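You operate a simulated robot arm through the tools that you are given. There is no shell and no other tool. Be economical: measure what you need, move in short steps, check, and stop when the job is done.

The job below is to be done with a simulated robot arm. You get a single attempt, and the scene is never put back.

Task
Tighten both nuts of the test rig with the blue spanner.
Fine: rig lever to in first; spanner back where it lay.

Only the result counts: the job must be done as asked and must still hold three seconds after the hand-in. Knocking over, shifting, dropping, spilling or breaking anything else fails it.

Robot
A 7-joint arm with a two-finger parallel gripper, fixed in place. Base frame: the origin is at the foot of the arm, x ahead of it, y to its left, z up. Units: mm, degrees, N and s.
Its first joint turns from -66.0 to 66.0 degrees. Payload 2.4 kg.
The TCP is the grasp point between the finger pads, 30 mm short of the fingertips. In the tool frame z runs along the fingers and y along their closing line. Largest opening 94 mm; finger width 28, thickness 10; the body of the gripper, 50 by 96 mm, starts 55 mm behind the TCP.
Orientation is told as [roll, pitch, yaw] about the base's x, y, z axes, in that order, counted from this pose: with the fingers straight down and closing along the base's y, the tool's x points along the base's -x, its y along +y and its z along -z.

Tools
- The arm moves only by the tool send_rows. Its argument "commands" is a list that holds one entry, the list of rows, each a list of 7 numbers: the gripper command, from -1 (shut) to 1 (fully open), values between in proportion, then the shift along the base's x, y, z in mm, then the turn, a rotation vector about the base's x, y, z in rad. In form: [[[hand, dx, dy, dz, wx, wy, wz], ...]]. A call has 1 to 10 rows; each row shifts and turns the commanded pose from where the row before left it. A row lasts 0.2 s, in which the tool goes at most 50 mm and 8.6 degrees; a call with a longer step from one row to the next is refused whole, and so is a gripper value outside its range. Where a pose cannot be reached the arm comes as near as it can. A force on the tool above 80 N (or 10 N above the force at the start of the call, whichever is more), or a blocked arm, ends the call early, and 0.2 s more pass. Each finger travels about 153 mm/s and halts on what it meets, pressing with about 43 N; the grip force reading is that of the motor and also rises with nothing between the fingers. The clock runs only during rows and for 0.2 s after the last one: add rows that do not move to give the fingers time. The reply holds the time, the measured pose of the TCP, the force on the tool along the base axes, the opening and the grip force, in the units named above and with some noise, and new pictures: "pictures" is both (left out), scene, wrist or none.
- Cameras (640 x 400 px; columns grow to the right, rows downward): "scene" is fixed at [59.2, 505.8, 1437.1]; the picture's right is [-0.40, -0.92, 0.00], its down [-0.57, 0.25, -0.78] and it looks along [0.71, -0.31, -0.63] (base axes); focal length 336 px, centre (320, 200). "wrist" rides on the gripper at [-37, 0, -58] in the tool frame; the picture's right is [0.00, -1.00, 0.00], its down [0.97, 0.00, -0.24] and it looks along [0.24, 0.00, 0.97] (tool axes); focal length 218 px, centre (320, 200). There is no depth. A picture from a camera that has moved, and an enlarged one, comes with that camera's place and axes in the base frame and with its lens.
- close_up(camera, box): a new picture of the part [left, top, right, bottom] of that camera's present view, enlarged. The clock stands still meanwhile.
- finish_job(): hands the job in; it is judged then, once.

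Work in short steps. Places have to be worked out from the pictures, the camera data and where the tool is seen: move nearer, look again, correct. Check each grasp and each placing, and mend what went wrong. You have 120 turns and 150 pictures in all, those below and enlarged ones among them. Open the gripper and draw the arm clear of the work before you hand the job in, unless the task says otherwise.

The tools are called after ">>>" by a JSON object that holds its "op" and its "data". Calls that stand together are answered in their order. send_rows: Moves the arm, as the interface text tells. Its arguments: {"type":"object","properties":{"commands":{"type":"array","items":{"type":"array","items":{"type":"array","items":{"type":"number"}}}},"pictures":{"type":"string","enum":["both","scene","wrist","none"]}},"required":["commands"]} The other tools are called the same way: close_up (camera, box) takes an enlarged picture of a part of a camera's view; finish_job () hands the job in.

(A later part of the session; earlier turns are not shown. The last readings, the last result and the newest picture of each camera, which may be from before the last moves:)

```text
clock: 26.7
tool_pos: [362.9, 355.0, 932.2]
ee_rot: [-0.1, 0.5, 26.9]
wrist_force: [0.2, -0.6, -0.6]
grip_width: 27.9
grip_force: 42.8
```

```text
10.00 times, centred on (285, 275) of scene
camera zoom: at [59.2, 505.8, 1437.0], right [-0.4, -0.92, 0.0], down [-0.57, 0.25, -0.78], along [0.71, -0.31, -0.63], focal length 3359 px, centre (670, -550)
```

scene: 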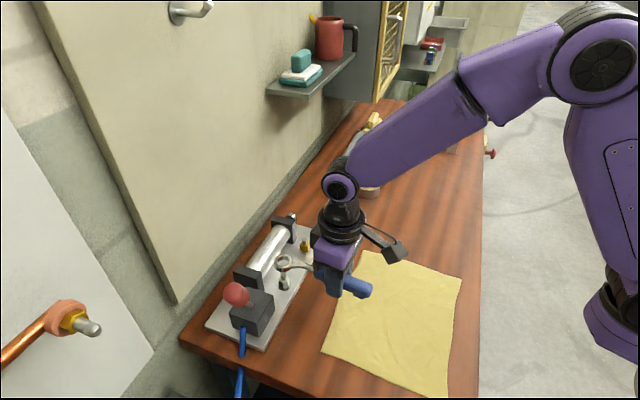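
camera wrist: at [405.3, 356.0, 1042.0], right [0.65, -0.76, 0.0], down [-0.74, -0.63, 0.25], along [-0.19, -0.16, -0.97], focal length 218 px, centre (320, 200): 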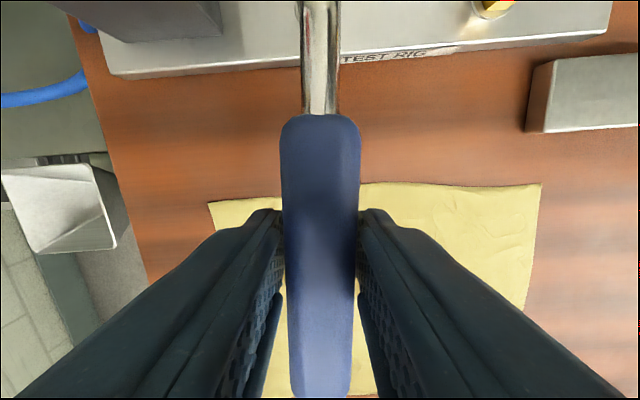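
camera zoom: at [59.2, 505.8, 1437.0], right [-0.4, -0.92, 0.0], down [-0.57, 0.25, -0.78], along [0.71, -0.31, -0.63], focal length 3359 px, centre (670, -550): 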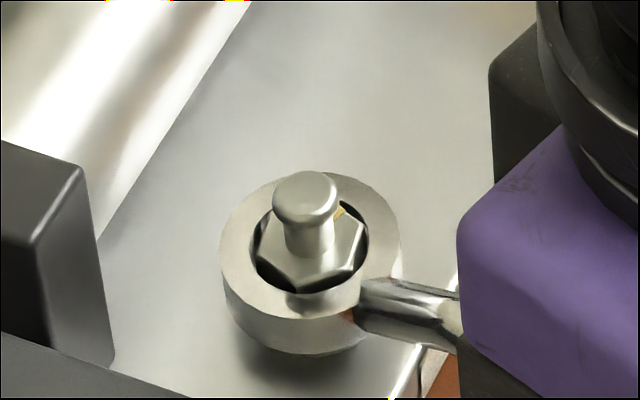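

Now the ring is well down over the nut. I continue turning clockwise 14°.

>>> {"op": "send_rows", "data": {"commands": [[[-1, -5.25, 12.17, 0, 0, 0, -0.12], [-1, -3.78, 12.8, 0, 0, 0, -0.12], [-1, 0, 0, 0, 0, 0, 0]]], "pictures": "none"}}

>>> {"op": "close_up", "data": {"camera": "scene", "box": [265, 255, 305, 295]}}

```text
clock: 27.5
tool_pos: [353.0, 380.6, 930.7]
ee_rot: [-0.3, 0.4, 13.0]
wrist_force: [-0.6, 0.0, -2.0]
grip_width: 27.9
grip_force: 43.0
```

```text
10.00 times, centred on (285, 275) of scene
camera zoom: at [59.1, 505.8, 1437.0], right [-0.4, -0.92, 0.0], down [-0.57, 0.25, -0.78], along [0.71, -0.31, -0.63], focal length 3359 px, centre (670, -550)
```

zoom: 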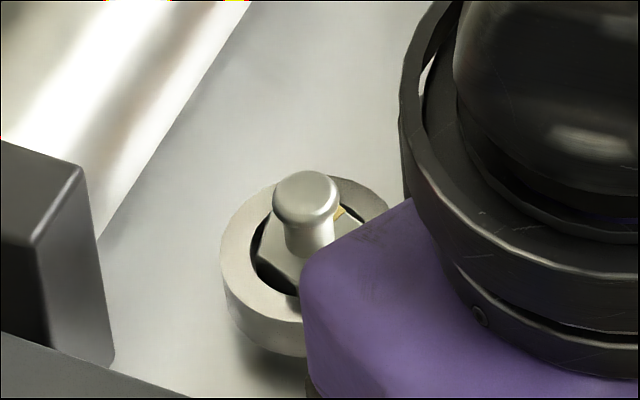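

Still no resistance and the nut seems unmoved. I seat the ring fully by stepping down until contact shows in the force.

>>> {"op": "send_rows", "data": {"commands": [[[-1, 0, 0, -1.5, 0, 0, 0], [-1, 0, 0, -1.5, 0, 0, 0], [-1, 0, 0, -1.5, 0, 0, 0], [-1, 0, 0, 0, 0, 0, 0]]], "pictures": "scene"}}

```text
clock: 28.5
tool_pos: [353.2, 380.4, 925.9]
ee_rot: [-0.2, 0.4, 13.0]
wrist_force: [-3.3, -1.7, -1.2]
grip_width: 27.9
grip_force: 43.1
```

scene: 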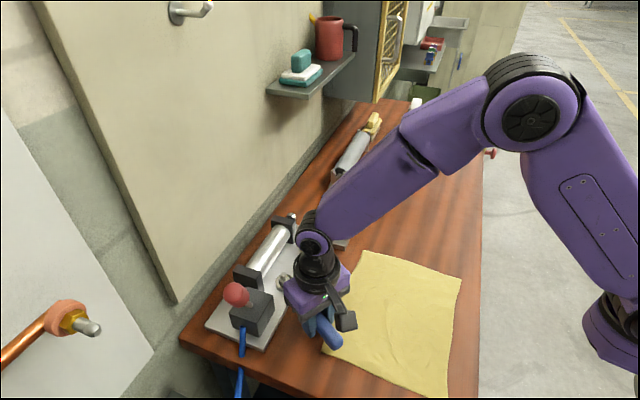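

A slight lateral force appears. I go a bit deeper.

>>> {"op": "send_rows", "data": {"commands": [[[-1, 0, 0, -1, 0, 0, 0], [-1, 0, 0, -1, 0, 0, 0], [-1, 0, 0, 0, 0, 0, 0]]], "pictures": "none"}}

>>> {"op": "close_up", "data": {"camera": "scene", "box": [265, 255, 325, 315]}}

```text
clock: 29.3
tool_pos: [353.7, 380.8, 924.4]
ee_rot: [0.0, 0.3, 13.2]
wrist_force: [-7.2, -2.8, 12.8]
grip_width: 27.7
grip_force: 42.7
```

```text
6.67 times, centred on (295, 285) of scene
camera zoom: at [58.8, 505.6, 1437.2], right [-0.4, -0.92, 0.0], down [-0.57, 0.25, -0.78], along [0.71, -0.31, -0.63], focal length 2240 px, centre (487, -367)
```

zoom: 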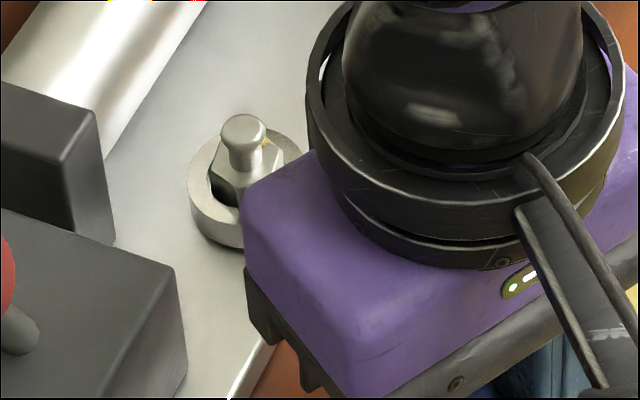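

Ring contacts the plate/washer at z ≈ 924.4. I raise 1 mm and turn another 14° at this full depth.

>>> {"op": "send_rows", "data": {"commands": [[[-1, 0, 0, 1.5, 0, 0, 0], [-1, -2.2, 13.16, 0, 0, 0, -0.12], [-1, -0.6, 13.24, 0, 0, 0, -0.12], [-1, 0, 0, 0, 0, 0, 0]]], "pictures": "none"}}

>>> {"op": "close_up", "data": {"camera": "scene", "box": [265, 255, 305, 295]}}

```text
clock: 30.3
tool_pos: [350.9, 406.4, 926.9]
ee_rot: [-0.4, 0.5, -0.7]
wrist_force: [-7.9, 1.2, -4.2]
grip_width: 27.6
grip_force: 43.2
```

```text
10.00 times, centred on (285, 275) of scene
camera zoom: at [59.0, 505.9, 1437.0], right [-0.4, -0.92, 0.0], down [-0.57, 0.25, -0.78], along [0.71, -0.31, -0.63], focal length 3359 px, centre (670, -550)
```

zoom: 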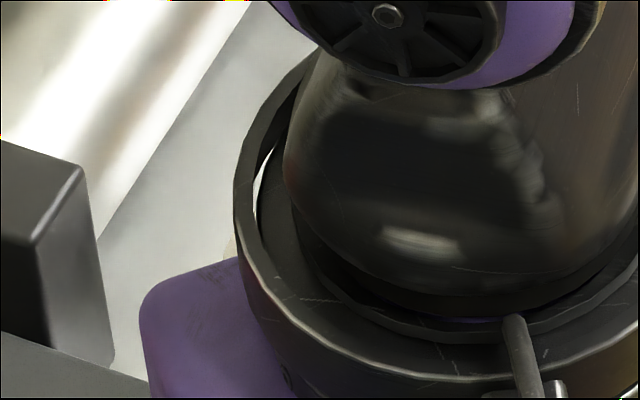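

The hand hides the nut. I lift the spanner straight off and look at whether the nut turned.

>>> {"op": "send_rows", "data": {"commands": [[[-1, -0.5, 0, 6, 0, 0, 0], [-1, 0, 0, 12, 0, 0, 0], [-1, 0, 0, 20, 0, 0, 0], [-1, 3, -13, 10, 0, 0, 0.12], [-1, 4, -13, 10, 0, 0, 0.12], [-1, 5, -12.5, 0, 0, 0, 0.12], [-1, 6, -12, 0, 0, 0, 0.12], [-1, 7, -11, 0, 0, 0, 0.12], [-1, 0, 0, 0, 0, 0, 0.12]]], "pictures": "none"}}

>>> {"op": "close_up", "data": {"camera": "scene", "box": [265, 245, 315, 295]}}

```text
clock: 32.3
tool_pos: [375.9, 344.9, 984.3]
ee_rot: [-0.3, 0.4, 40.8]
wrist_force: [-0.8, 0.7, -1.7]
grip_width: 28.0
grip_force: 42.8
```

```text
8.00 times, centred on (290, 270) of scene
camera zoom: at [59.2, 505.8, 1437.0], right [-0.4, -0.92, 0.0], down [-0.57, 0.25, -0.78], along [0.71, -0.31, -0.63], focal length 2687 px, centre (560, -360)
```

zoom: 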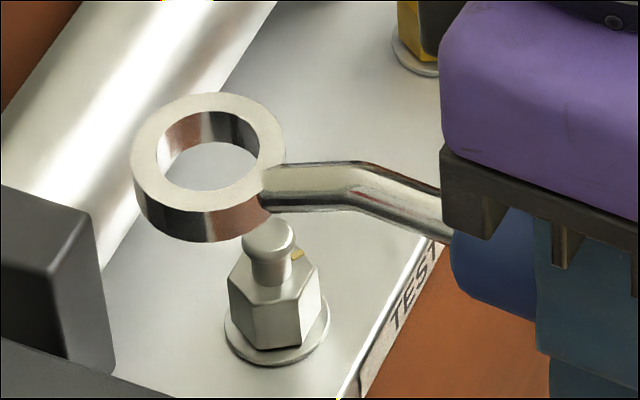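

The nut looks unturned. I take a sharper look at the nut, its yellow mark, and at the ring's inside.

>>> {"op": "close_up", "data": {"camera": "scene", "box": [275, 268, 307, 293]}}

>>> {"op": "close_up", "data": {"camera": "scene", "box": [270, 252, 302, 278]}}

>>> {"op": "close_up", "data": {"camera": "wrist", "box": [440, 0, 560, 70]}}

```text
16.00 times, centred on (291, 280) of scene
camera zoom: at [59.2, 505.8, 1437.0], right [-0.4, -0.92, 0.0], down [-0.57, 0.25, -0.78], along [0.71, -0.31, -0.63], focal length 5375 px, centre (784, -1088)
```

zoom: 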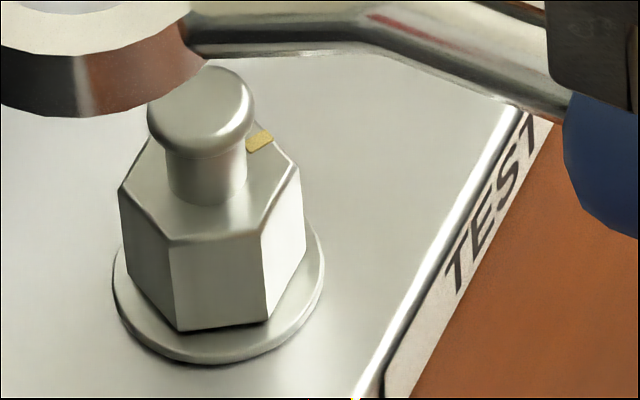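

```text
15.38 times, centred on (286, 265) of scene
camera zoom: at [59.2, 505.8, 1437.0], right [-0.4, -0.92, 0.0], down [-0.57, 0.25, -0.78], along [0.71, -0.31, -0.63], focal length 5168 px, centre (843, -800)
```

zoom: 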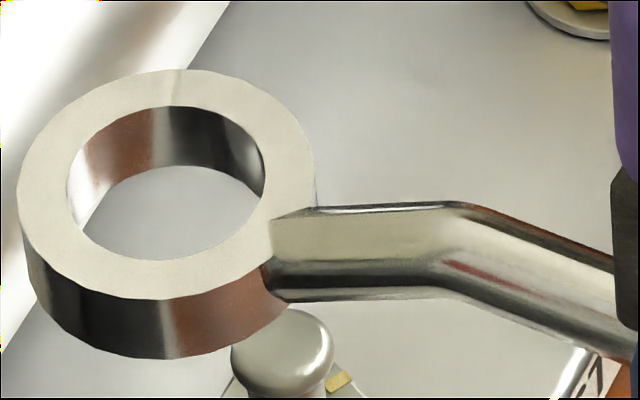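

```text
5.33 times, centred on (500, 35) of wrist
camera zoom: at [403.3, 369.9, 1041.9], right [0.65, -0.76, 0.0], down [-0.73, -0.63, 0.25], along [-0.18, -0.16, -0.97], focal length 1164 px, centre (-640, 1080)
```

zoom: 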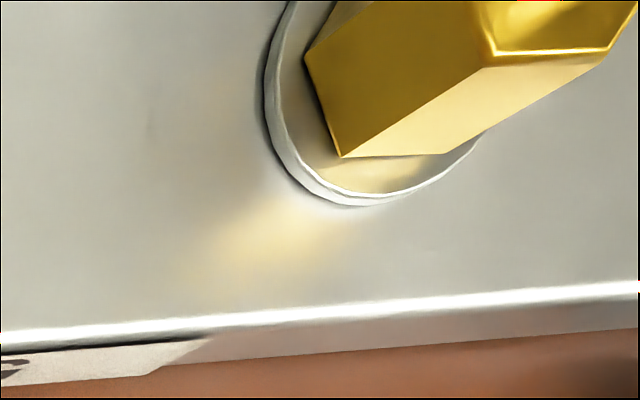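

The nut has a yellow witness mark (now at about −62°), which I'll use as reference. The force pattern suggests the true spanner radius is ~113 mm and nut centre (462,406.5). I'll retry properly seated and centred, from yaw 65° so I get a longer sweep with a visible nut.

>>> {"op": "send_rows", "data": {"commands": [[[-1, 12.8, -13.6, 0, 0, 0, 0.141], [-1, 12.8, -13.6, 0, 0, 0, 0.141], [-1, 12.7, -13.6, 0, 0, 0, 0.14], [-1, 0, 0, -14, 0, 0, 0], [-1, 0, 0, -14, 0, 0, 0], [-1, 0, 0, 0, 0, 0, 0]]], "pictures": "none"}}

>>> {"op": "close_up", "data": {"camera": "scene", "box": [265, 250, 315, 295]}}

```text
clock: 33.7
tool_pos: [413.7, 303.8, 955.6]
ee_rot: [-0.1, 0.4, 64.7]
wrist_force: [0.6, -0.8, -1.6]
grip_width: 27.7
grip_force: 42.5
```

```text
8.89 times, centred on (290, 272) of scene
camera zoom: at [59.2, 505.8, 1437.0], right [-0.4, -0.92, 0.0], down [-0.57, 0.25, -0.78], along [0.71, -0.31, -0.63], focal length 2986 px, centre (587, -444)
```

zoom: 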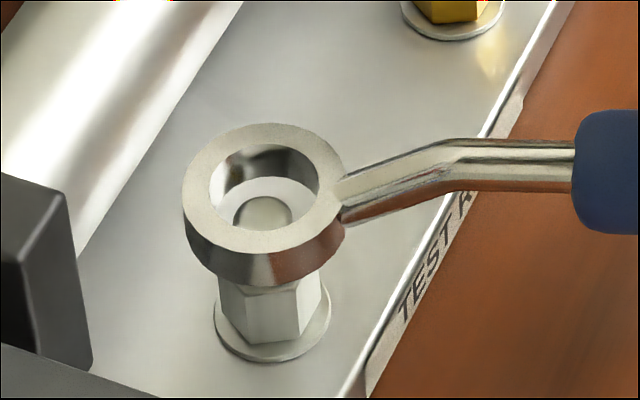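

Laterally centred. I lower to just above full seat (z ≈ 927), watching force.

>>> {"op": "send_rows", "data": {"commands": [[[-1, 0, 0, -8, 0, 0, 0], [-1, 0, 0, -7, 0, 0, 0], [-1, 0, 0, -5, 0, 0, 0], [-1, 0, 0, -4, 0, 0, 0], [-1, 0, 0, -3, 0, 0, 0], [-1, 0, 0, -2, 0, 0, 0], [-1, 0, 0, 0, 0, 0, 0]]], "pictures": "none"}}

>>> {"op": "close_up", "data": {"camera": "scene", "box": [275, 260, 307, 290]}}

```text
clock: 35.3
tool_pos: [413.7, 304.1, 928.5]
ee_rot: [-0.2, 0.4, 64.9]
wrist_force: [1.1, -0.6, -1.4]
grip_width: 28.0
grip_force: 43.0
```

```text
13.33 times, centred on (291, 275) of scene
camera zoom: at [59.2, 505.8, 1437.0], right [-0.4, -0.92, 0.0], down [-0.57, 0.25, -0.78], along [0.71, -0.31, -0.63], focal length 4479 px, centre (707, -800)
```

zoom: 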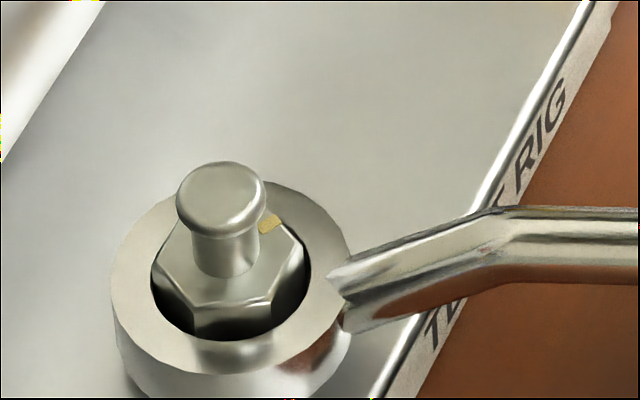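

Nut is centred and protrudes slightly through the ring with the mark visible. I turn clockwise slowly by 27° and watch the mark.

>>> {"op": "send_rows", "data": {"commands": [[[-1, 0, 0, -1.5, 0, 0, 0], [-1, -6.05, 3.06, 0, 0, 0, -0.06], [-1, -5.83, 3.42, 0, 0, 0, -0.06], [-1, -5.64, 3.77, 0, 0, 0, -0.06], [-1, -5.4, 4.1, 0, 0, 0, -0.06], [-1, -5.15, 4.42, 0, 0, 0, -0.06], [-1, -4.86, 4.71, 0, 0, 0, -0.06], [-1, -4.58, 5.02, 0, 0, 0, -0.06], [-1, -4.27, 5.25, 0, 0, 0, -0.06]]], "pictures": "none"}}

>>> {"op": "close_up", "data": {"camera": "scene", "box": [275, 260, 307, 290]}}

```text
clock: 37.3
tool_pos: [372.0, 338.4, 924.7]
ee_rot: [-0.1, 0.2, 37.2]
wrist_force: [9.8, 4.6, -5.7]
grip_width: 27.8
grip_force: 43.0
```

```text
13.33 times, centred on (291, 275) of scene
camera zoom: at [59.5, 506.0, 1437.0], right [-0.4, -0.92, 0.0], down [-0.57, 0.25, -0.78], along [0.71, -0.31, -0.63], focal length 4479 px, centre (707, -800)
```

zoom: 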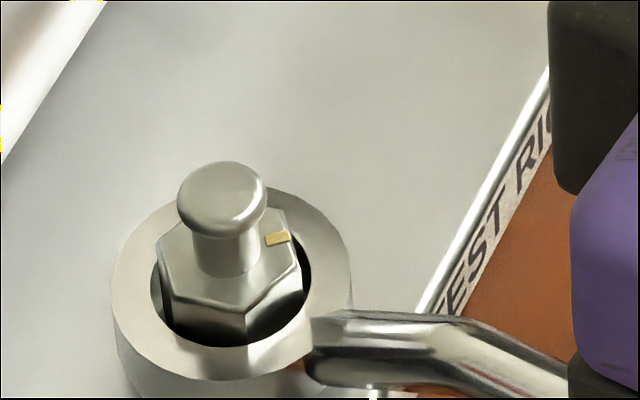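

The nut turned (~17°, after ~10° of play). I continue the arc clockwise with a slightly smaller radius.

>>> {"op": "send_rows", "data": {"commands": [[[-1, -3.6, 5.6, 0.5, 0, 0, -0.06], [-1, -3.6, 5.8, 0, 0, 0, -0.06], [-1, -3.2, 5.8, 0, 0, 0, -0.06], [-1, -2.8, 6.0, 0, 0, 0, -0.06], [-1, -2.5, 6.4, 0, 0, 0, -0.06], [-1, -2.1, 6.3, 0, 0, 0, -0.06], [-1, -1.8, 6.6, 0, 0, 0, -0.06], [-1, -1.3, 6.5, 0, 0, 0, -0.06]]], "pictures": "none"}}

>>> {"op": "close_up", "data": {"camera": "scene", "box": [275, 260, 307, 290]}}

```text
clock: 39.1
tool_pos: [352.8, 386.7, 926.7]
ee_rot: [-0.2, 0.3, 9.5]
wrist_force: [11.0, -3.3, 2.4]
grip_width: 28.0
grip_force: 43.1
```

```text
13.33 times, centred on (291, 275) of scene
camera zoom: at [59.4, 505.7, 1437.1], right [-0.4, -0.92, 0.0], down [-0.57, 0.25, -0.78], along [0.71, -0.31, -0.63], focal length 4479 px, centre (707, -800)
```

zoom: 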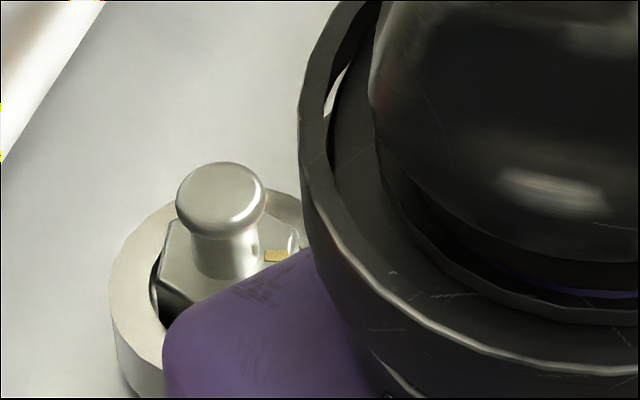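

The mark moved further (~37° total). To get another stroke, I lift the ring off the hex (stud still inside), swing back to yaw 65°.

>>> {"op": "send_rows", "data": {"commands": [[[-1, 1, 0, 4, 0, 0, 0], [-1, 0, 0, 10, 0, 0, 0], [-1, 0, 0, 9, 0, 0, 0], [-1, 1.1, -13.8, 0, 0, 0, 0.137], [-1, 5.6, -14.3, 0, 0, 0, 0.137], [-1, 7.4, -13.4, 0, 0, 0, 0.137], [-1, 9.2, -12.2, 0, 0, 0, 0.137], [-1, 10.9, -11, 0, 0, 0, 0.137], [-1, 12.1, -9.2, 0, 0, 0, 0.137], [-1, 13.5, -7.6, 0, 0, 0, 0.137]]], "pictures": "none"}}

>>> {"op": "close_up", "data": {"camera": "scene", "box": [275, 260, 307, 290]}}

```text
clock: 41.3
tool_pos: [413.1, 304.2, 949.3]
ee_rot: [-0.2, 0.5, 64.7]
wrist_force: [-1.6, -15.5, 5.8]
grip_width: 23.3
grip_force: 43.0
```

```text
13.33 times, centred on (291, 275) of scene
camera zoom: at [59.0, 505.3, 1437.3], right [-0.4, -0.92, 0.0], down [-0.57, 0.25, -0.78], along [0.71, -0.31, -0.63], focal length 4479 px, centre (707, -800)
```

zoom: 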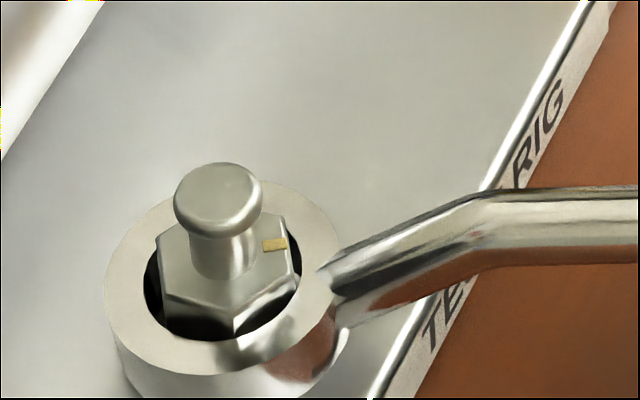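

The ring stayed on the nut while the hand rose (grip width now 23, some force), so the handle slipped in the fingers. I look at the whole situation.

>>> {"op": "close_up", "data": {"camera": "scene", "box": [250, 190, 410, 310]}}

>>> {"op": "close_up", "data": {"camera": "wrist", "box": [0, 0, 640, 400]}}

```text
3.33 times, centred on (330, 250) of scene
camera zoom: at [59.0, 505.3, 1437.3], right [-0.4, -0.92, 0.0], down [-0.57, 0.25, -0.78], along [0.71, -0.31, -0.63], focal length 1120 px, centre (287, 33)
```

zoom: 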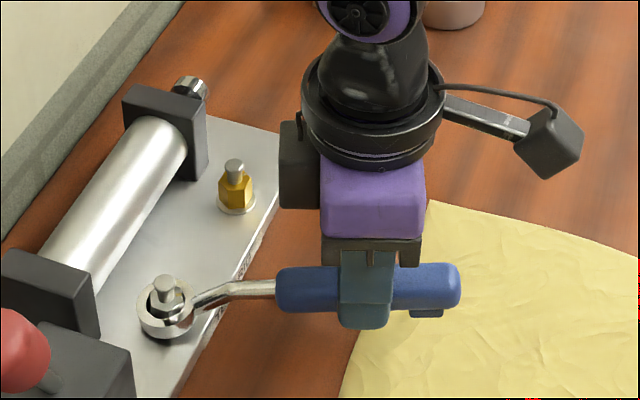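

```text
1.00 times, centred on (320, 200) of wrist
camera zoom: at [427.5, 338.3, 1006.3], right [0.9, -0.43, 0.0], down [-0.41, -0.88, 0.25], along [-0.1, -0.23, -0.97], focal length 218 px, centre (320, 200)
```

zoom: 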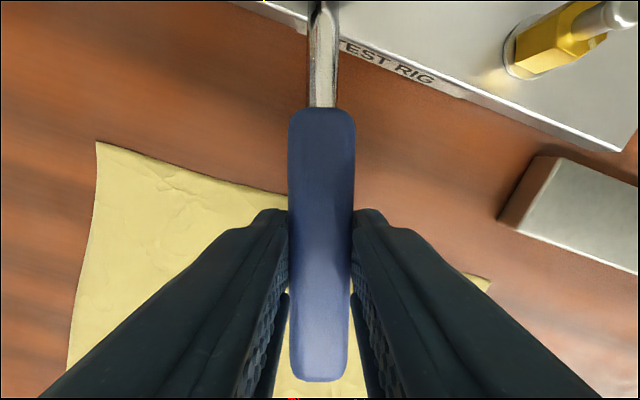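

The handle has tipped up a bit because the ring jammed under torque. I lower the hand slowly so that the spanner levels again and the grip re-seats.

>>> {"op": "send_rows", "data": {"commands": [[[-1, 0, 0, -4, 0, 0, 0], [-1, 0, 0, -4, 0, 0, 0], [-1, 0, 0, -4, 0, 0, 0], [-1, 0, 0, -3, 0, 0, 0], [-1, 0, 0, 0, 0, 0, 0]]], "pictures": "none"}}

>>> {"op": "close_up", "data": {"camera": "scene", "box": [250, 190, 410, 310]}}

```text
clock: 42.5
tool_pos: [411.3, 305.4, 934.4]
ee_rot: [-0.2, 0.3, 64.7]
wrist_force: [1.4, -15.1, 9.6]
grip_width: 23.5
grip_force: 43.0
```

```text
3.33 times, centred on (330, 250) of scene
camera zoom: at [59.0, 505.3, 1437.3], right [-0.4, -0.92, 0.0], down [-0.57, 0.25, -0.78], along [0.71, -0.31, -0.63], focal length 1120 px, centre (287, 33)
```

zoom: 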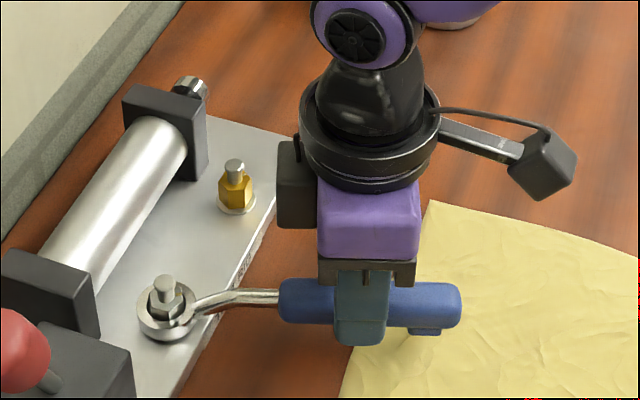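

The spanner is level again and the fingers enclose the handle well (hand ~9 mm higher on it, seated z ≈ 934 now). I continue turning clockwise with this hold.

>>> {"op": "send_rows", "data": {"commands": [[[-1, -6.3, 2.5, 0, 0, 0, -0.06], [-1, -5.8, 3.6, 0, 0, 0, -0.06], [-1, -5.5, 3.8, 0, 0, 0, -0.06], [-1, -5.5, 4.4, 0, 0, 0, -0.06], [-1, -5.0, 4.5, 0, 0, 0, -0.06], [-1, -4.7, 4.8, 0, 0, 0, -0.06], [-1, -4.6, 5.2, 0, 0, 0, -0.06], [-1, -4.1, 5.3, 0, 0, 0, -0.06]]], "pictures": "none"}}

>>> {"op": "close_up", "data": {"camera": "scene", "box": [275, 260, 307, 290]}}

```text
clock: 44.3
tool_pos: [372.1, 340.0, 932.8]
ee_rot: [-0.1, 0.3, 37.0]
wrist_force: [12.2, -5.7, 3.2]
grip_width: 23.5
grip_force: 42.9
```

```text
13.33 times, centred on (291, 275) of scene
camera zoom: at [59.4, 505.7, 1437.1], right [-0.4, -0.92, 0.0], down [-0.57, 0.25, -0.78], along [0.71, -0.31, -0.63], focal length 4479 px, centre (707, -800)
```

zoom: 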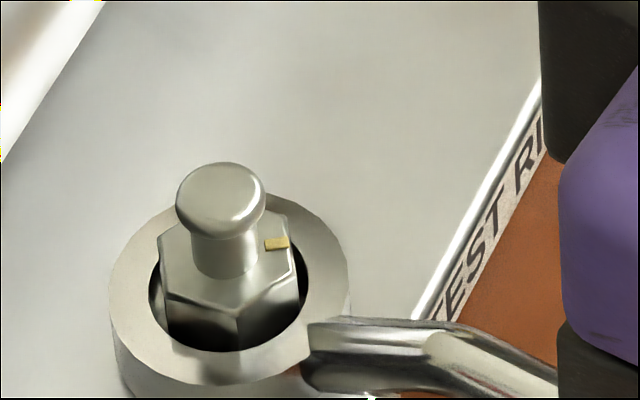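

The nut follows the spanner with ~28° of backlash; now resistance of ~12 N is felt. I continue to yaw ≈ 3°.

>>> {"op": "send_rows", "data": {"commands": [[[-1, -4.7, 4.9, 0, 0, 0, -0.06], [-1, -3.5, 5.8, 0, 0, 0, -0.06], [-1, -3.1, 5.9, 0, 0, 0, -0.06], [-1, -2.9, 6.3, 0, 0, 0, -0.06], [-1, -2.4, 6.2, 0, 0, 0, -0.06], [-1, -2.0, 6.4, 0, 0, 0, -0.06], [-1, -1.7, 6.6, 0, 0, 0, -0.06], [-1, -1.2, 6.6, 0, 0, 0, -0.06], [-1, -0.9, 6.6, 0, 0, 0, -0.06], [-1, -0.4, 6.9, 0, 0, 0, -0.06]]], "pictures": "none"}}

>>> {"op": "close_up", "data": {"camera": "scene", "box": [250, 220, 330, 310]}}

```text
clock: 46.5
tool_pos: [350.5, 400.6, 933.3]
ee_rot: [-0.2, 0.3, 2.5]
wrist_force: [23.4, -2.9, 1.9]
grip_width: 23.5
grip_force: 42.9
```

```text
4.44 times, centred on (290, 265) of scene
camera zoom: at [59.8, 505.7, 1437.1], right [-0.4, -0.92, 0.0], down [-0.57, 0.25, -0.78], along [0.71, -0.31, -0.63], focal length 1493 px, centre (453, -89)
```

zoom: 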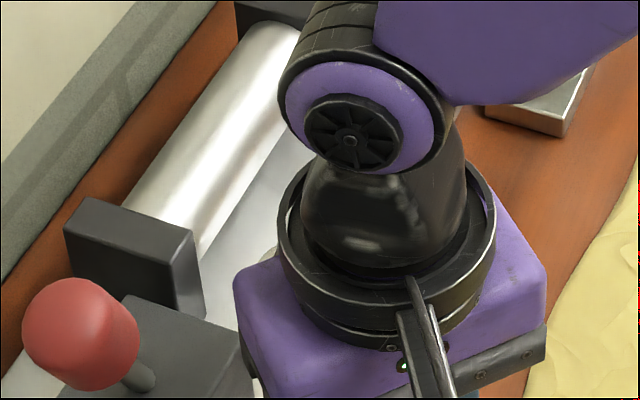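

Radial pull of 23 N: radius slightly too large. I correct that, turn back ~11° within the backlash to unload the ring, then start lifting gently.

>>> {"op": "send_rows", "data": {"commands": [[[-1, 1.9, -6.5, 0, 0, 0, 0.067], [-1, 1.1, -7.5, 0, 0, 0, 0.067], [-1, 1.5, -7.3, 0, 0, 0, 0.067], [-1, 0, 0, 3, 0, 0, 0], [-1, 0, 0, 3, 0, 0, 0], [-1, 0, 0, 0, 0, 0, 0]]], "pictures": "none"}}

>>> {"op": "close_up", "data": {"camera": "scene", "box": [275, 260, 307, 290]}}

```text
clock: 47.9
tool_pos: [352.4, 379.7, 939.1]
ee_rot: [-0.2, 0.5, 14.2]
wrist_force: [13.7, -6.9, -7.3]
grip_width: 23.4
grip_force: 42.6
```

```text
13.33 times, centred on (291, 275) of scene
camera zoom: at [59.6, 505.7, 1437.1], right [-0.4, -0.92, 0.0], down [-0.57, 0.25, -0.78], along [0.71, -0.31, -0.63], focal length 4479 px, centre (707, -800)
```

zoom: 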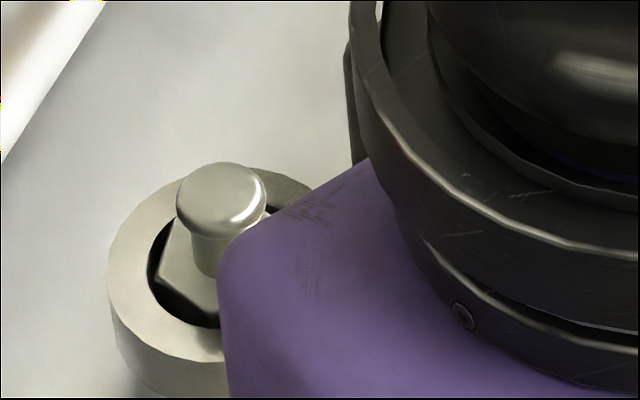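

Still pulled along +x; I shift the tool that way to relieve the side load and lift further.

>>> {"op": "send_rows", "data": {"commands": [[[-1, 1.6, -0.8, 0, 0, 0, 0], [-1, 0.5, -1.5, 0, 0, 0, 0.02], [-1, 0, 0, 3, 0, 0, 0], [-1, 0, 0, 3, 0, 0, 0], [-1, 0, 0, 0, 0, 0, 0]]], "pictures": "none"}}

>>> {"op": "close_up", "data": {"camera": "scene", "box": [270, 255, 320, 300]}}

```text
clock: 49.1
tool_pos: [353.7, 377.9, 946.2]
ee_rot: [-0.3, 0.5, 15.5]
wrist_force: [-3.9, -10.8, -5.2]
grip_width: 23.2
grip_force: 42.7
```

```text
8.89 times, centred on (295, 278) of scene
camera zoom: at [59.1, 505.6, 1437.1], right [-0.4, -0.92, 0.0], down [-0.57, 0.25, -0.78], along [0.71, -0.31, -0.63], focal length 2986 px, centre (542, -489)
```

zoom: 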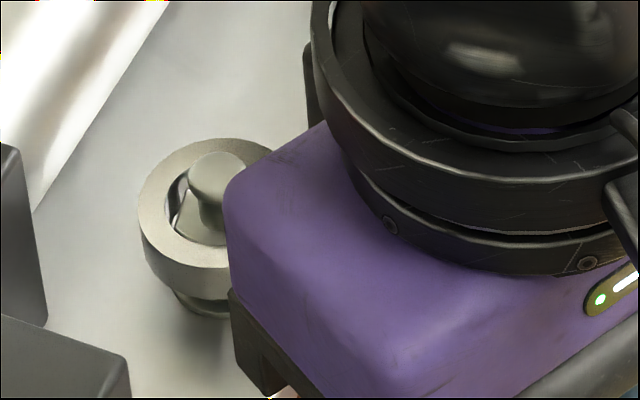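

The ring is coming off. I continue up with a tiny shift in −y to relieve the side load.

>>> {"op": "send_rows", "data": {"commands": [[[-1, -0.3, -1.3, 3, 0, 0, 0], [-1, 0, 0, 4, 0, 0, 0], [-1, 0, 0, 4, 0, 0, 0], [-1, 0, 0, 0, 0, 0, 0]]], "pictures": "none"}}

>>> {"op": "close_up", "data": {"camera": "scene", "box": [270, 255, 320, 300]}}

```text
clock: 50.1
tool_pos: [353.5, 378.4, 957.3]
ee_rot: [-0.1, 0.3, 15.5]
wrist_force: [0.0, -0.1, -0.9]
grip_width: 23.5
grip_force: 43.1
```

```text
8.89 times, centred on (295, 278) of scene
camera zoom: at [59.2, 505.8, 1437.0], right [-0.4, -0.92, 0.0], down [-0.57, 0.25, -0.78], along [0.71, -0.31, -0.63], focal length 2986 px, centre (542, -489)
```

zoom: 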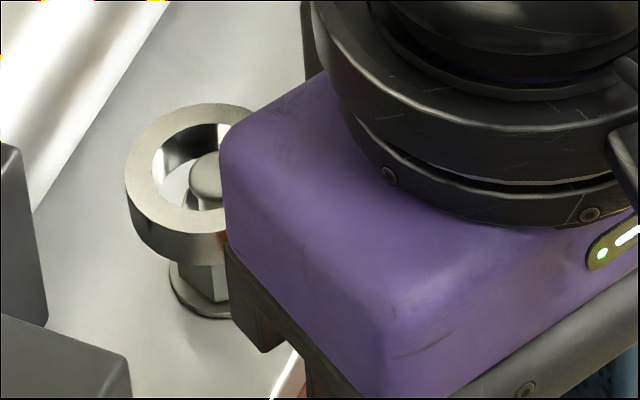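

Free now (zero force). I raise a little and swing back to yaw 65° to inspect the mark.

>>> {"op": "send_rows", "data": {"commands": [[[-1, 0, 0, 12, 0, 0, 0], [-1, 4.3, -15.3, 0, 0, 0, 0.1234], [-1, 6.1, -12.4, 0, 0, 0, 0.1234], [-1, 7.6, -11.6, 0, 0, 0, 0.1234], [-1, 9, -10.7, 0, 0, 0, 0.1234], [-1, 10.2, -9.4, 0, 0, 0, 0.1234], [-1, 11.2, -8, 0, 0, 0, 0.1234], [-1, 12.3, -6.7, 0, 0, 0, 0.1234], [-1, 0, 0, 0, 0, 0, 0]]], "pictures": "none"}}

>>> {"op": "close_up", "data": {"camera": "scene", "box": [270, 250, 310, 295]}}

>>> {"op": "close_up", "data": {"camera": "scene", "box": [250, 190, 410, 310]}}

```text
clock: 52.1
tool_pos: [413.0, 302.7, 968.9]
ee_rot: [-0.2, 0.4, 65.0]
wrist_force: [0.2, -0.1, -1.5]
grip_width: 23.0
grip_force: 43.1
```

```text
8.89 times, centred on (290, 272) of scene
camera zoom: at [59.2, 505.8, 1437.0], right [-0.4, -0.92, 0.0], down [-0.57, 0.25, -0.78], along [0.71, -0.31, -0.63], focal length 2986 px, centre (587, -444)
```

zoom: 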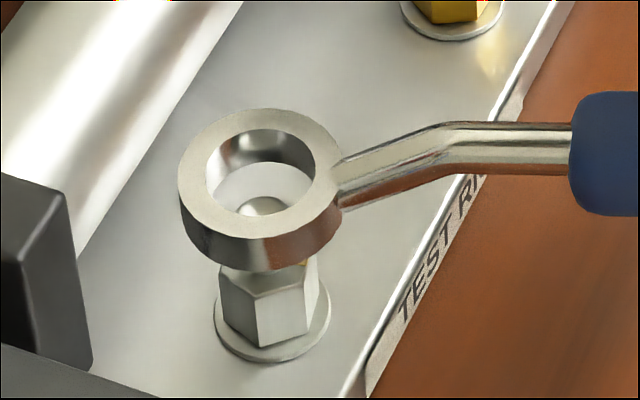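

```text
3.33 times, centred on (330, 250) of scene
camera zoom: at [59.2, 505.8, 1437.0], right [-0.4, -0.92, 0.0], down [-0.57, 0.25, -0.78], along [0.71, -0.31, -0.63], focal length 1120 px, centre (287, 33)
```

zoom: 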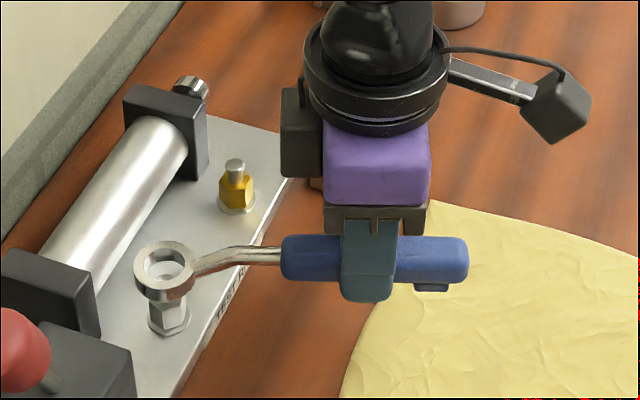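

Grip is solid and the mark has moved. I lower the ring again onto the nut for another stroke.

>>> {"op": "send_rows", "data": {"commands": [[[-1, -0.6, 0.2, -10, 0, 0, 0], [-1, 0, 0, -8, 0, 0, 0], [-1, 0, 0, -5, 0, 0, 0], [-1, 0, 0, -4, 0, 0, 0], [-1, 0, 0, -3, 0, 0, 0], [-1, 0, 0, -3, 0, 0, 0], [-1, 0, 0, 0, 0, 0, 0]]], "pictures": "none"}}

>>> {"op": "close_up", "data": {"camera": "scene", "box": [275, 260, 307, 290]}}

```text
clock: 53.7
tool_pos: [414.6, 303.6, 936.2]
ee_rot: [-0.2, 0.2, 64.9]
wrist_force: [-3.6, -5.9, 12.0]
grip_width: 23.4
grip_force: 43.5
```

```text
13.33 times, centred on (291, 275) of scene
camera zoom: at [58.9, 505.5, 1437.2], right [-0.4, -0.92, 0.0], down [-0.57, 0.25, -0.78], along [0.71, -0.31, -0.63], focal length 4479 px, centre (707, -800)
```

zoom: 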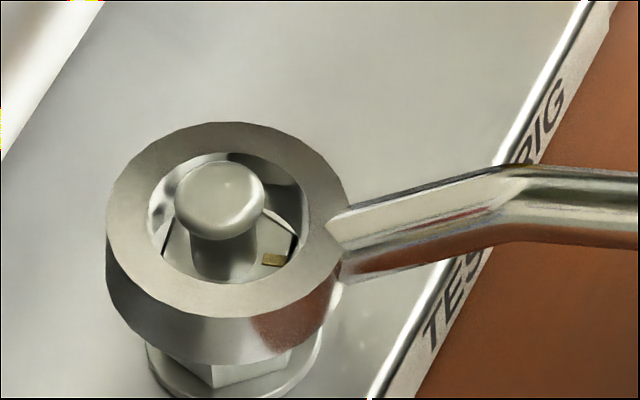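

The ring is resting on a misaligned hex (12 N up). I turn slowly clockwise with light down pressure to let it drop in.

>>> {"op": "send_rows", "data": {"commands": [[[-1, -6.2, 3.1, 0, 0, 0, -0.06], [-1, -5.8, 3.3, -0.5, 0, 0, -0.06], [-1, -5.6, 3.7, -0.5, 0, 0, -0.06], [-1, 0, 0, 0, 0, 0, 0]]], "pictures": "none"}}

>>> {"op": "close_up", "data": {"camera": "scene", "box": [275, 260, 307, 290]}}

```text
clock: 54.7
tool_pos: [397.1, 313.2, 934.6]
ee_rot: [-0.1, 0.4, 54.5]
wrist_force: [-4.3, -8.0, 13.2]
grip_width: 23.2
grip_force: 43.1
```

```text
13.33 times, centred on (291, 275) of scene
camera zoom: at [58.8, 505.4, 1437.2], right [-0.4, -0.92, 0.0], down [-0.57, 0.25, -0.78], along [0.71, -0.31, -0.63], focal length 4479 px, centre (707, -800)
```

zoom: 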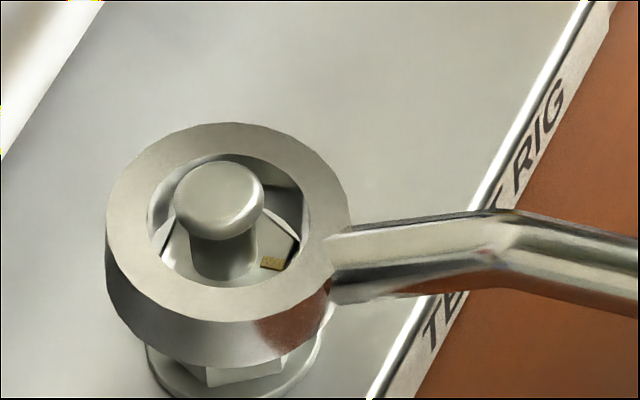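

The lateral force points back along the handle, so the ring is 1–2 mm too far forward. I draw back slightly and press down again.

>>> {"op": "send_rows", "data": {"commands": [[[-1, -0.9, -1.3, 0.5, 0, 0, 0], [-1, 0, 0, -1.5, 0, 0, 0], [-1, 0, 0, -1.5, 0, 0, 0], [-1, 0, 0, 0, 0, 0, 0]]], "pictures": "none"}}

>>> {"op": "close_up", "data": {"camera": "scene", "box": [255, 240, 345, 300]}}

```text
clock: 55.7
tool_pos: [395.9, 313.3, 933.7]
ee_rot: [-0.2, 0.1, 54.7]
wrist_force: [0.6, 1.5, 13.9]
grip_width: 23.2
grip_force: 42.8
```

```text
6.67 times, centred on (300, 270) of scene
camera zoom: at [59.0, 505.7, 1437.1], right [-0.4, -0.92, 0.0], down [-0.57, 0.25, -0.78], along [0.71, -0.31, -0.63], focal length 2240 px, centre (453, -267)
```

zoom: 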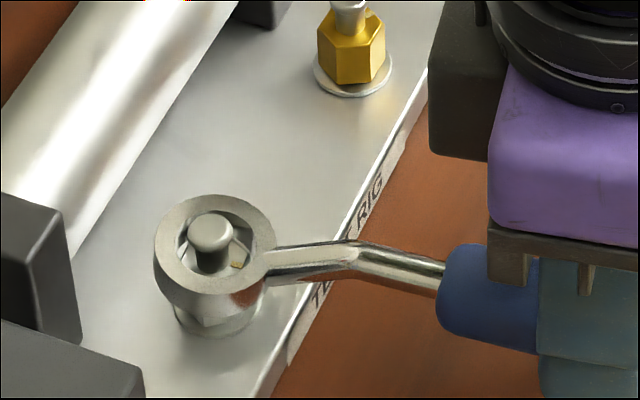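

No lateral load now but still 14 N up: angular misfit. The fit window has shifted with the nut, so I lift 10 mm, turn to yaw 72° and lower again.

>>> {"op": "send_rows", "data": {"commands": [[[-1, 0, 0, 6, 0, 0, 0], [-1, 0, 0, 6, 0, 0, 0], [-1, 15, -7.8, 0, 0, 0, 0.151], [-1, 15.5, -7.3, 0, 0, 0, 0.15], [-1, 0, 0, -5, 0, 0, 0], [-1, 0, 0, -4, 0, 0, 0], [-1, 0, 0, -3, 0, 0, 0], [-1, 0, 0, 0, 0, 0, 0]]], "pictures": "none"}}

>>> {"op": "close_up", "data": {"camera": "scene", "box": [275, 260, 307, 290]}}

```text
refused: row 3 steps farther than a row can; nothing moved
```

```text
13.33 times, centred on (291, 275) of scene
camera zoom: at [59.0, 505.7, 1437.1], right [-0.4, -0.92, 0.0], down [-0.57, 0.25, -0.78], along [0.71, -0.31, -0.63], focal length 4479 px, centre (707, -800)
```

zoom: 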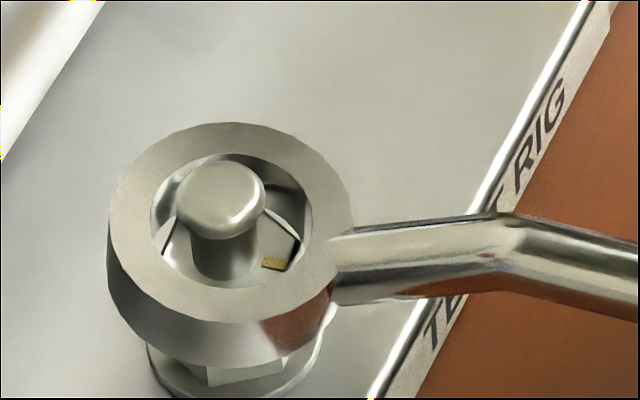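

Refused for the turn size; I split it into three.

>>> {"op": "send_rows", "data": {"commands": [[[-1, 0, 0, 6, 0, 0, 0], [-1, 0, 0, 6, 0, 0, 0], [-1, 10, -5.3, 0, 0, 0, 0.101], [-1, 10.2, -5, 0, 0, 0, 0.1], [-1, 10.3, -4.8, 0, 0, 0, 0.1], [-1, 0, 0, -5, 0, 0, 0], [-1, 0, 0, -4, 0, 0, 0], [-1, 0, 0, -3, 0, 0, 0], [-1, 0, 0, 0, 0, 0, 0]]], "pictures": "none"}}

>>> {"op": "close_up", "data": {"camera": "scene", "box": [275, 260, 307, 290]}}

```text
clock: 57.7
tool_pos: [426.7, 296.6, 932.6]
ee_rot: [-0.1, 0.4, 71.9]
wrist_force: [-0.3, -0.7, -1.3]
grip_width: 23.1
grip_force: 43.0
```

```text
13.33 times, centred on (291, 275) of scene
camera zoom: at [59.2, 505.8, 1437.0], right [-0.4, -0.92, 0.0], down [-0.57, 0.25, -0.78], along [0.71, -0.31, -0.63], focal length 4479 px, centre (707, -800)
```

zoom: 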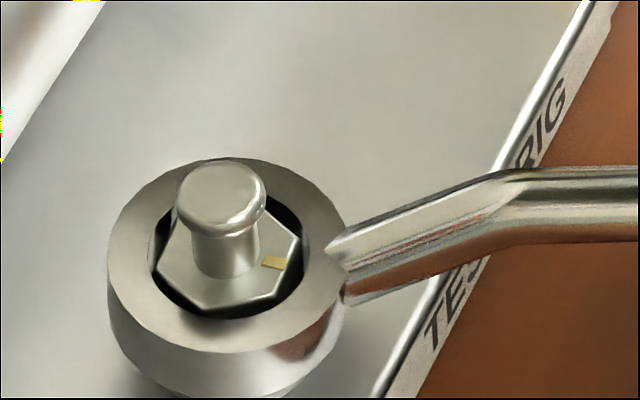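

It dropped in freely at yaw 72°; the mark shows ~50° of tightening so far. Fitting the low-force points gives an effective centre (464,402.3), radius 112. I seat it 4 mm deeper and sweep.

>>> {"op": "send_rows", "data": {"commands": [[[-1, 0, 0, -4, 0, 0, 0], [-1, -6.4, 2.6, 0, 0, 0, -0.06], [-1, -6.2, 2.8, 0, 0, 0, -0.06], [-1, -5.8, 3.2, 0, 0, 0, -0.06], [-1, -5.8, 3.6, 0, 0, 0, -0.06], [-1, -5.4, 3.8, 0, 0, 0, -0.06], [-1, -5.2, 4.2, 0, 0, 0, -0.06], [-1, -5.1, 4.6, 0, 0, 0, -0.06], [-1, -4.7, 4.7, 0, 0, 0, -0.06], [-1, -4.5, 5.2, 0, 0, 0, -0.06]]], "pictures": "none"}}

>>> {"op": "close_up", "data": {"camera": "scene", "box": [275, 260, 307, 290]}}

```text
clock: 59.9
tool_pos: [375.5, 330.4, 927.7]
ee_rot: [-0.2, 0.6, 40.7]
wrist_force: [-10.2, -14.2, 6.2]
grip_width: 23.4
grip_force: 42.7
```

```text
13.33 times, centred on (291, 275) of scene
camera zoom: at [58.8, 505.4, 1437.2], right [-0.4, -0.92, 0.0], down [-0.57, 0.25, -0.78], along [0.71, -0.31, -0.63], focal length 4479 px, centre (707, -800)
```

zoom: 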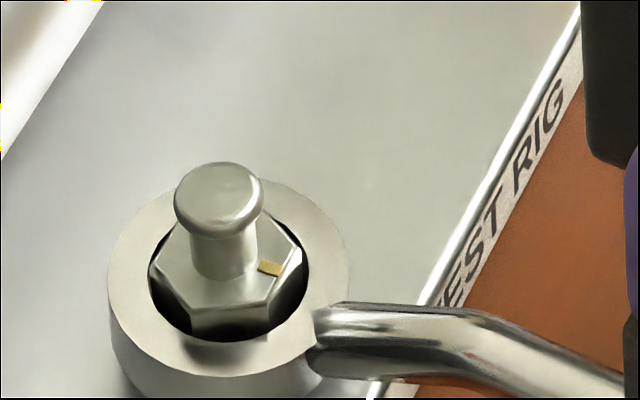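

The nut is turning; a push of ~17 N along the handle says to back off ~1.5 mm. I correct and continue the sweep.

>>> {"op": "send_rows", "data": {"commands": [[[-1, -5.1, 4.2, 0, 0, 0, -0.06], [-1, -4.1, 5.3, 0, 0, 0, -0.06], [-1, -3.5, 5.9, 0, 0, 0, -0.06], [-1, -3.0, 5.9, 0, 0, 0, -0.06], [-1, -2.7, 6.1, 0, 0, 0, -0.06], [-1, -2.4, 6.4, 0, 0, 0, -0.06], [-1, -1.9, 6.3, 0, 0, 0, -0.06], [-1, -1.6, 6.7, 0, 0, 0, -0.06], [-1, -1.2, 6.5, 0, 0, 0, -0.06], [-1, -0.8, 6.6, 0, 0, 0, -0.06]]], "pictures": "none"}}

>>> {"op": "close_up", "data": {"camera": "scene", "box": [275, 260, 307, 290]}}

```text
clock: 62.1
tool_pos: [349.0, 392.2, 928.9]
ee_rot: [-0.3, 0.5, 6.6]
wrist_force: [-19.7, 1.9, -2.2]
grip_width: 23.3
grip_force: 43.2
```

```text
13.33 times, centred on (291, 275) of scene
camera zoom: at [58.6, 505.9, 1437.0], right [-0.4, -0.92, 0.0], down [-0.57, 0.25, -0.78], along [0.71, -0.31, -0.63], focal length 4479 px, centre (707, -800)
```

zoom: 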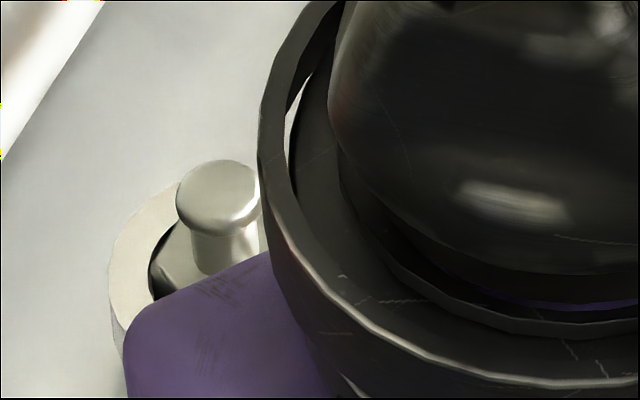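

End of stroke. I relieve the radial push (−2 mm x), unload by reversing ~10°, and start lifting.

>>> {"op": "send_rows", "data": {"commands": [[[-1, -1.8, 0, 0, 0, 0, 0], [-1, 0.8, -6.6, 0, 0, 0, 0.06], [-1, 1.2, -6.5, 0, 0, 0, 0.06], [-1, 1.6, -6.5, 0, 0, 0, 0.06], [-1, 0, 0, 2, 0, 0, 0], [-1, 0, 0, 2, 0, 0, 0], [-1, 0, 0, 0, 0, 0, 0]]], "pictures": "none"}}

```text
clock: 63.7
tool_pos: [353.8, 370.8, 932.7]
ee_rot: [-0.2, 0.4, 16.7]
wrist_force: [-1.6, 0.6, -2.8]
grip_width: 23.2
grip_force: 43.0
```

Unloaded well. I lift off and swing back to yaw 72°, then check the mark.

>>> {"op": "send_rows", "data": {"commands": [[[-1, 0, 0, 8, 0, 0, 0], [-1, 0, 0, 10, 0, 0, 0], [-1, 0, 0, 10, 0, 0, 0], [-1, 7.1, -12.2, 0, 0, 0, 0.1376], [-1, 7, -13.8, 0, 0, 0, 0.1376], [-1, 8.8, -12.6, 0, 0, 0, 0.1376], [-1, 10.3, -11.3, 0, 0, 0, 0.1376], [-1, 12, -9.8, 0, 0, 0, 0.1376], [-1, 13.1, -8.1, 0, 0, 0, 0.1376], [-1, 14.1, -6.1, 0, 0, 0, 0.1376]]], "pictures": "none"}}

>>> {"op": "close_up", "data": {"camera": "scene", "box": [270, 250, 310, 295]}}

```text
clock: 65.9
tool_pos: [425.1, 297.3, 961.3]
ee_rot: [-0.2, 0.4, 72.3]
wrist_force: [-1.0, 0.5, -1.3]
grip_width: 23.3
grip_force: 43.1
```

```text
8.89 times, centred on (290, 272) of scene
camera zoom: at [59.2, 505.8, 1437.0], right [-0.4, -0.92, 0.0], down [-0.57, 0.25, -0.78], along [0.71, -0.31, -0.63], focal length 2986 px, centre (587, -444)
```

zoom: 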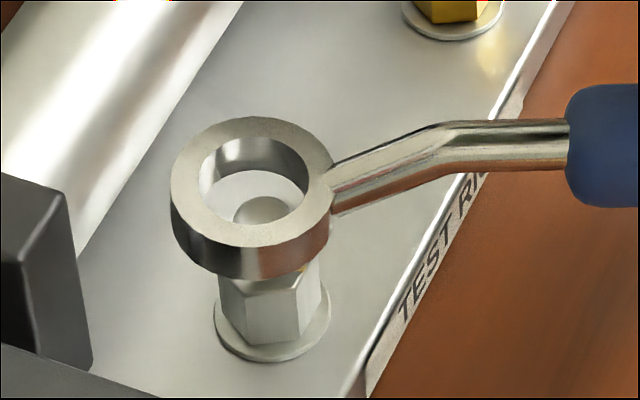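

The ring sits ~2.5 mm too far forward along the handle (spanner slid a bit in the grip). I draw back 2 mm and lower.

>>> {"op": "send_rows", "data": {"commands": [[[-1, -0.8, -2, -8, 0, 0, 0], [-1, 0, 0, -8, 0, 0, 0], [-1, 0, 0, -6, 0, 0, 0], [-1, 0, 0, -4, 0, 0, 0], [-1, 0, 0, -3, 0, 0, 0], [-1, 0, 0, 0, 0, 0, 0]]], "pictures": "none"}}

>>> {"op": "close_up", "data": {"camera": "scene", "box": [275, 260, 307, 290]}}

```text
clock: 67.3
tool_pos: [425.9, 295.6, 931.8]
ee_rot: [-0.3, 0.2, 72.0]
wrist_force: [5.5, 6.2, 1.9]
grip_width: 23.1
grip_force: 43.1
```

```text
13.33 times, centred on (291, 275) of scene
camera zoom: at [59.3, 505.9, 1437.0], right [-0.4, -0.92, 0.0], down [-0.57, 0.25, -0.78], along [0.71, -0.31, -0.63], focal length 4479 px, centre (707, -800)
```

zoom: 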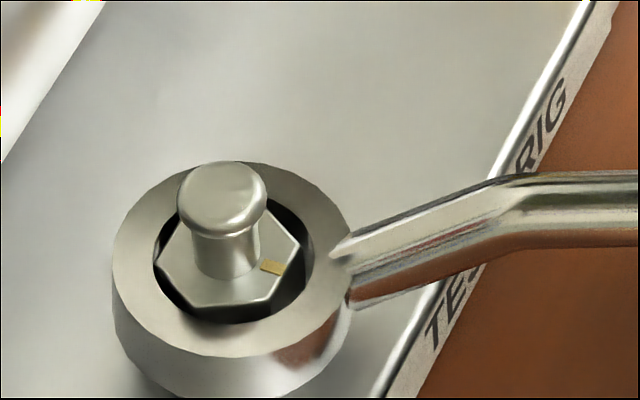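

It seated again at yaw 72°. By the mark the nut has turned ~65° in all but stroke 2 added little, so it may be near tight. I sweep in smaller parts reading the force, using the refitted centre (461,402.6).

>>> {"op": "send_rows", "data": {"commands": [[[-1, 0.2, 0.6, -4, 0, 0, 0], [-1, -6.3, 2.3, 0, 0, 0, -0.06], [-1, -6.2, 2.7, 0, 0, 0, -0.06], [-1, -5.9, 3.0, 0, 0, 0, -0.06], [-1, -5.9, 3.4, 0, 0, 0, -0.06], [-1, -5.6, 3.7, 0, 0, 0, -0.06]]], "pictures": "none"}}

>>> {"op": "close_up", "data": {"camera": "scene", "box": [275, 260, 307, 290]}}

```text
clock: 68.7
tool_pos: [394.5, 312.6, 927.3]
ee_rot: [-0.2, 0.2, 54.7]
wrist_force: [15.3, 8.0, -0.9]
grip_width: 23.3
grip_force: 42.8
```

```text
13.33 times, centred on (291, 275) of scene
camera zoom: at [59.6, 506.1, 1436.9], right [-0.4, -0.92, 0.0], down [-0.57, 0.25, -0.78], along [0.71, -0.31, -0.63], focal length 4479 px, centre (707, -800)
```

zoom: 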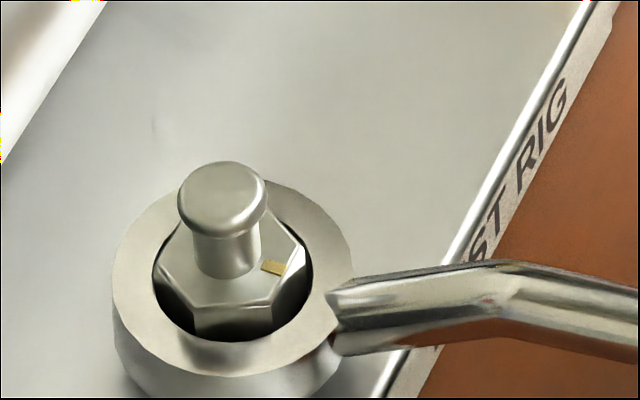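

Nut unmoved so far (backlash). I continue another 17° with a small radius correction.

>>> {"op": "send_rows", "data": {"commands": [[[-1, -4.6, 4.6, 0, 0, 0, -0.06], [-1, -5.2, 4.5, 0, 0, 0, -0.06], [-1, -4.8, 4.6, 0, 0, 0, -0.06], [-1, -4.6, 5.0, 0, 0, 0, -0.06]]], "pictures": "none"}}

>>> {"op": "close_up", "data": {"camera": "scene", "box": [275, 260, 307, 290]}}

```text
clock: 69.7
tool_pos: [375.6, 331.4, 928.2]
ee_rot: [0.0, 0.3, 40.9]
wrist_force: [10.2, 5.2, 3.7]
grip_width: 23.3
grip_force: 42.8
```

```text
13.33 times, centred on (291, 275) of scene
camera zoom: at [59.4, 505.9, 1437.0], right [-0.4, -0.92, 0.0], down [-0.57, 0.25, -0.78], along [0.71, -0.31, -0.63], focal length 4479 px, centre (707, -800)
```

zoom: 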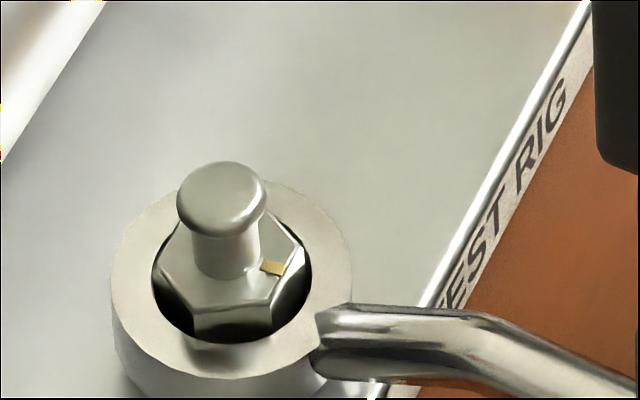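

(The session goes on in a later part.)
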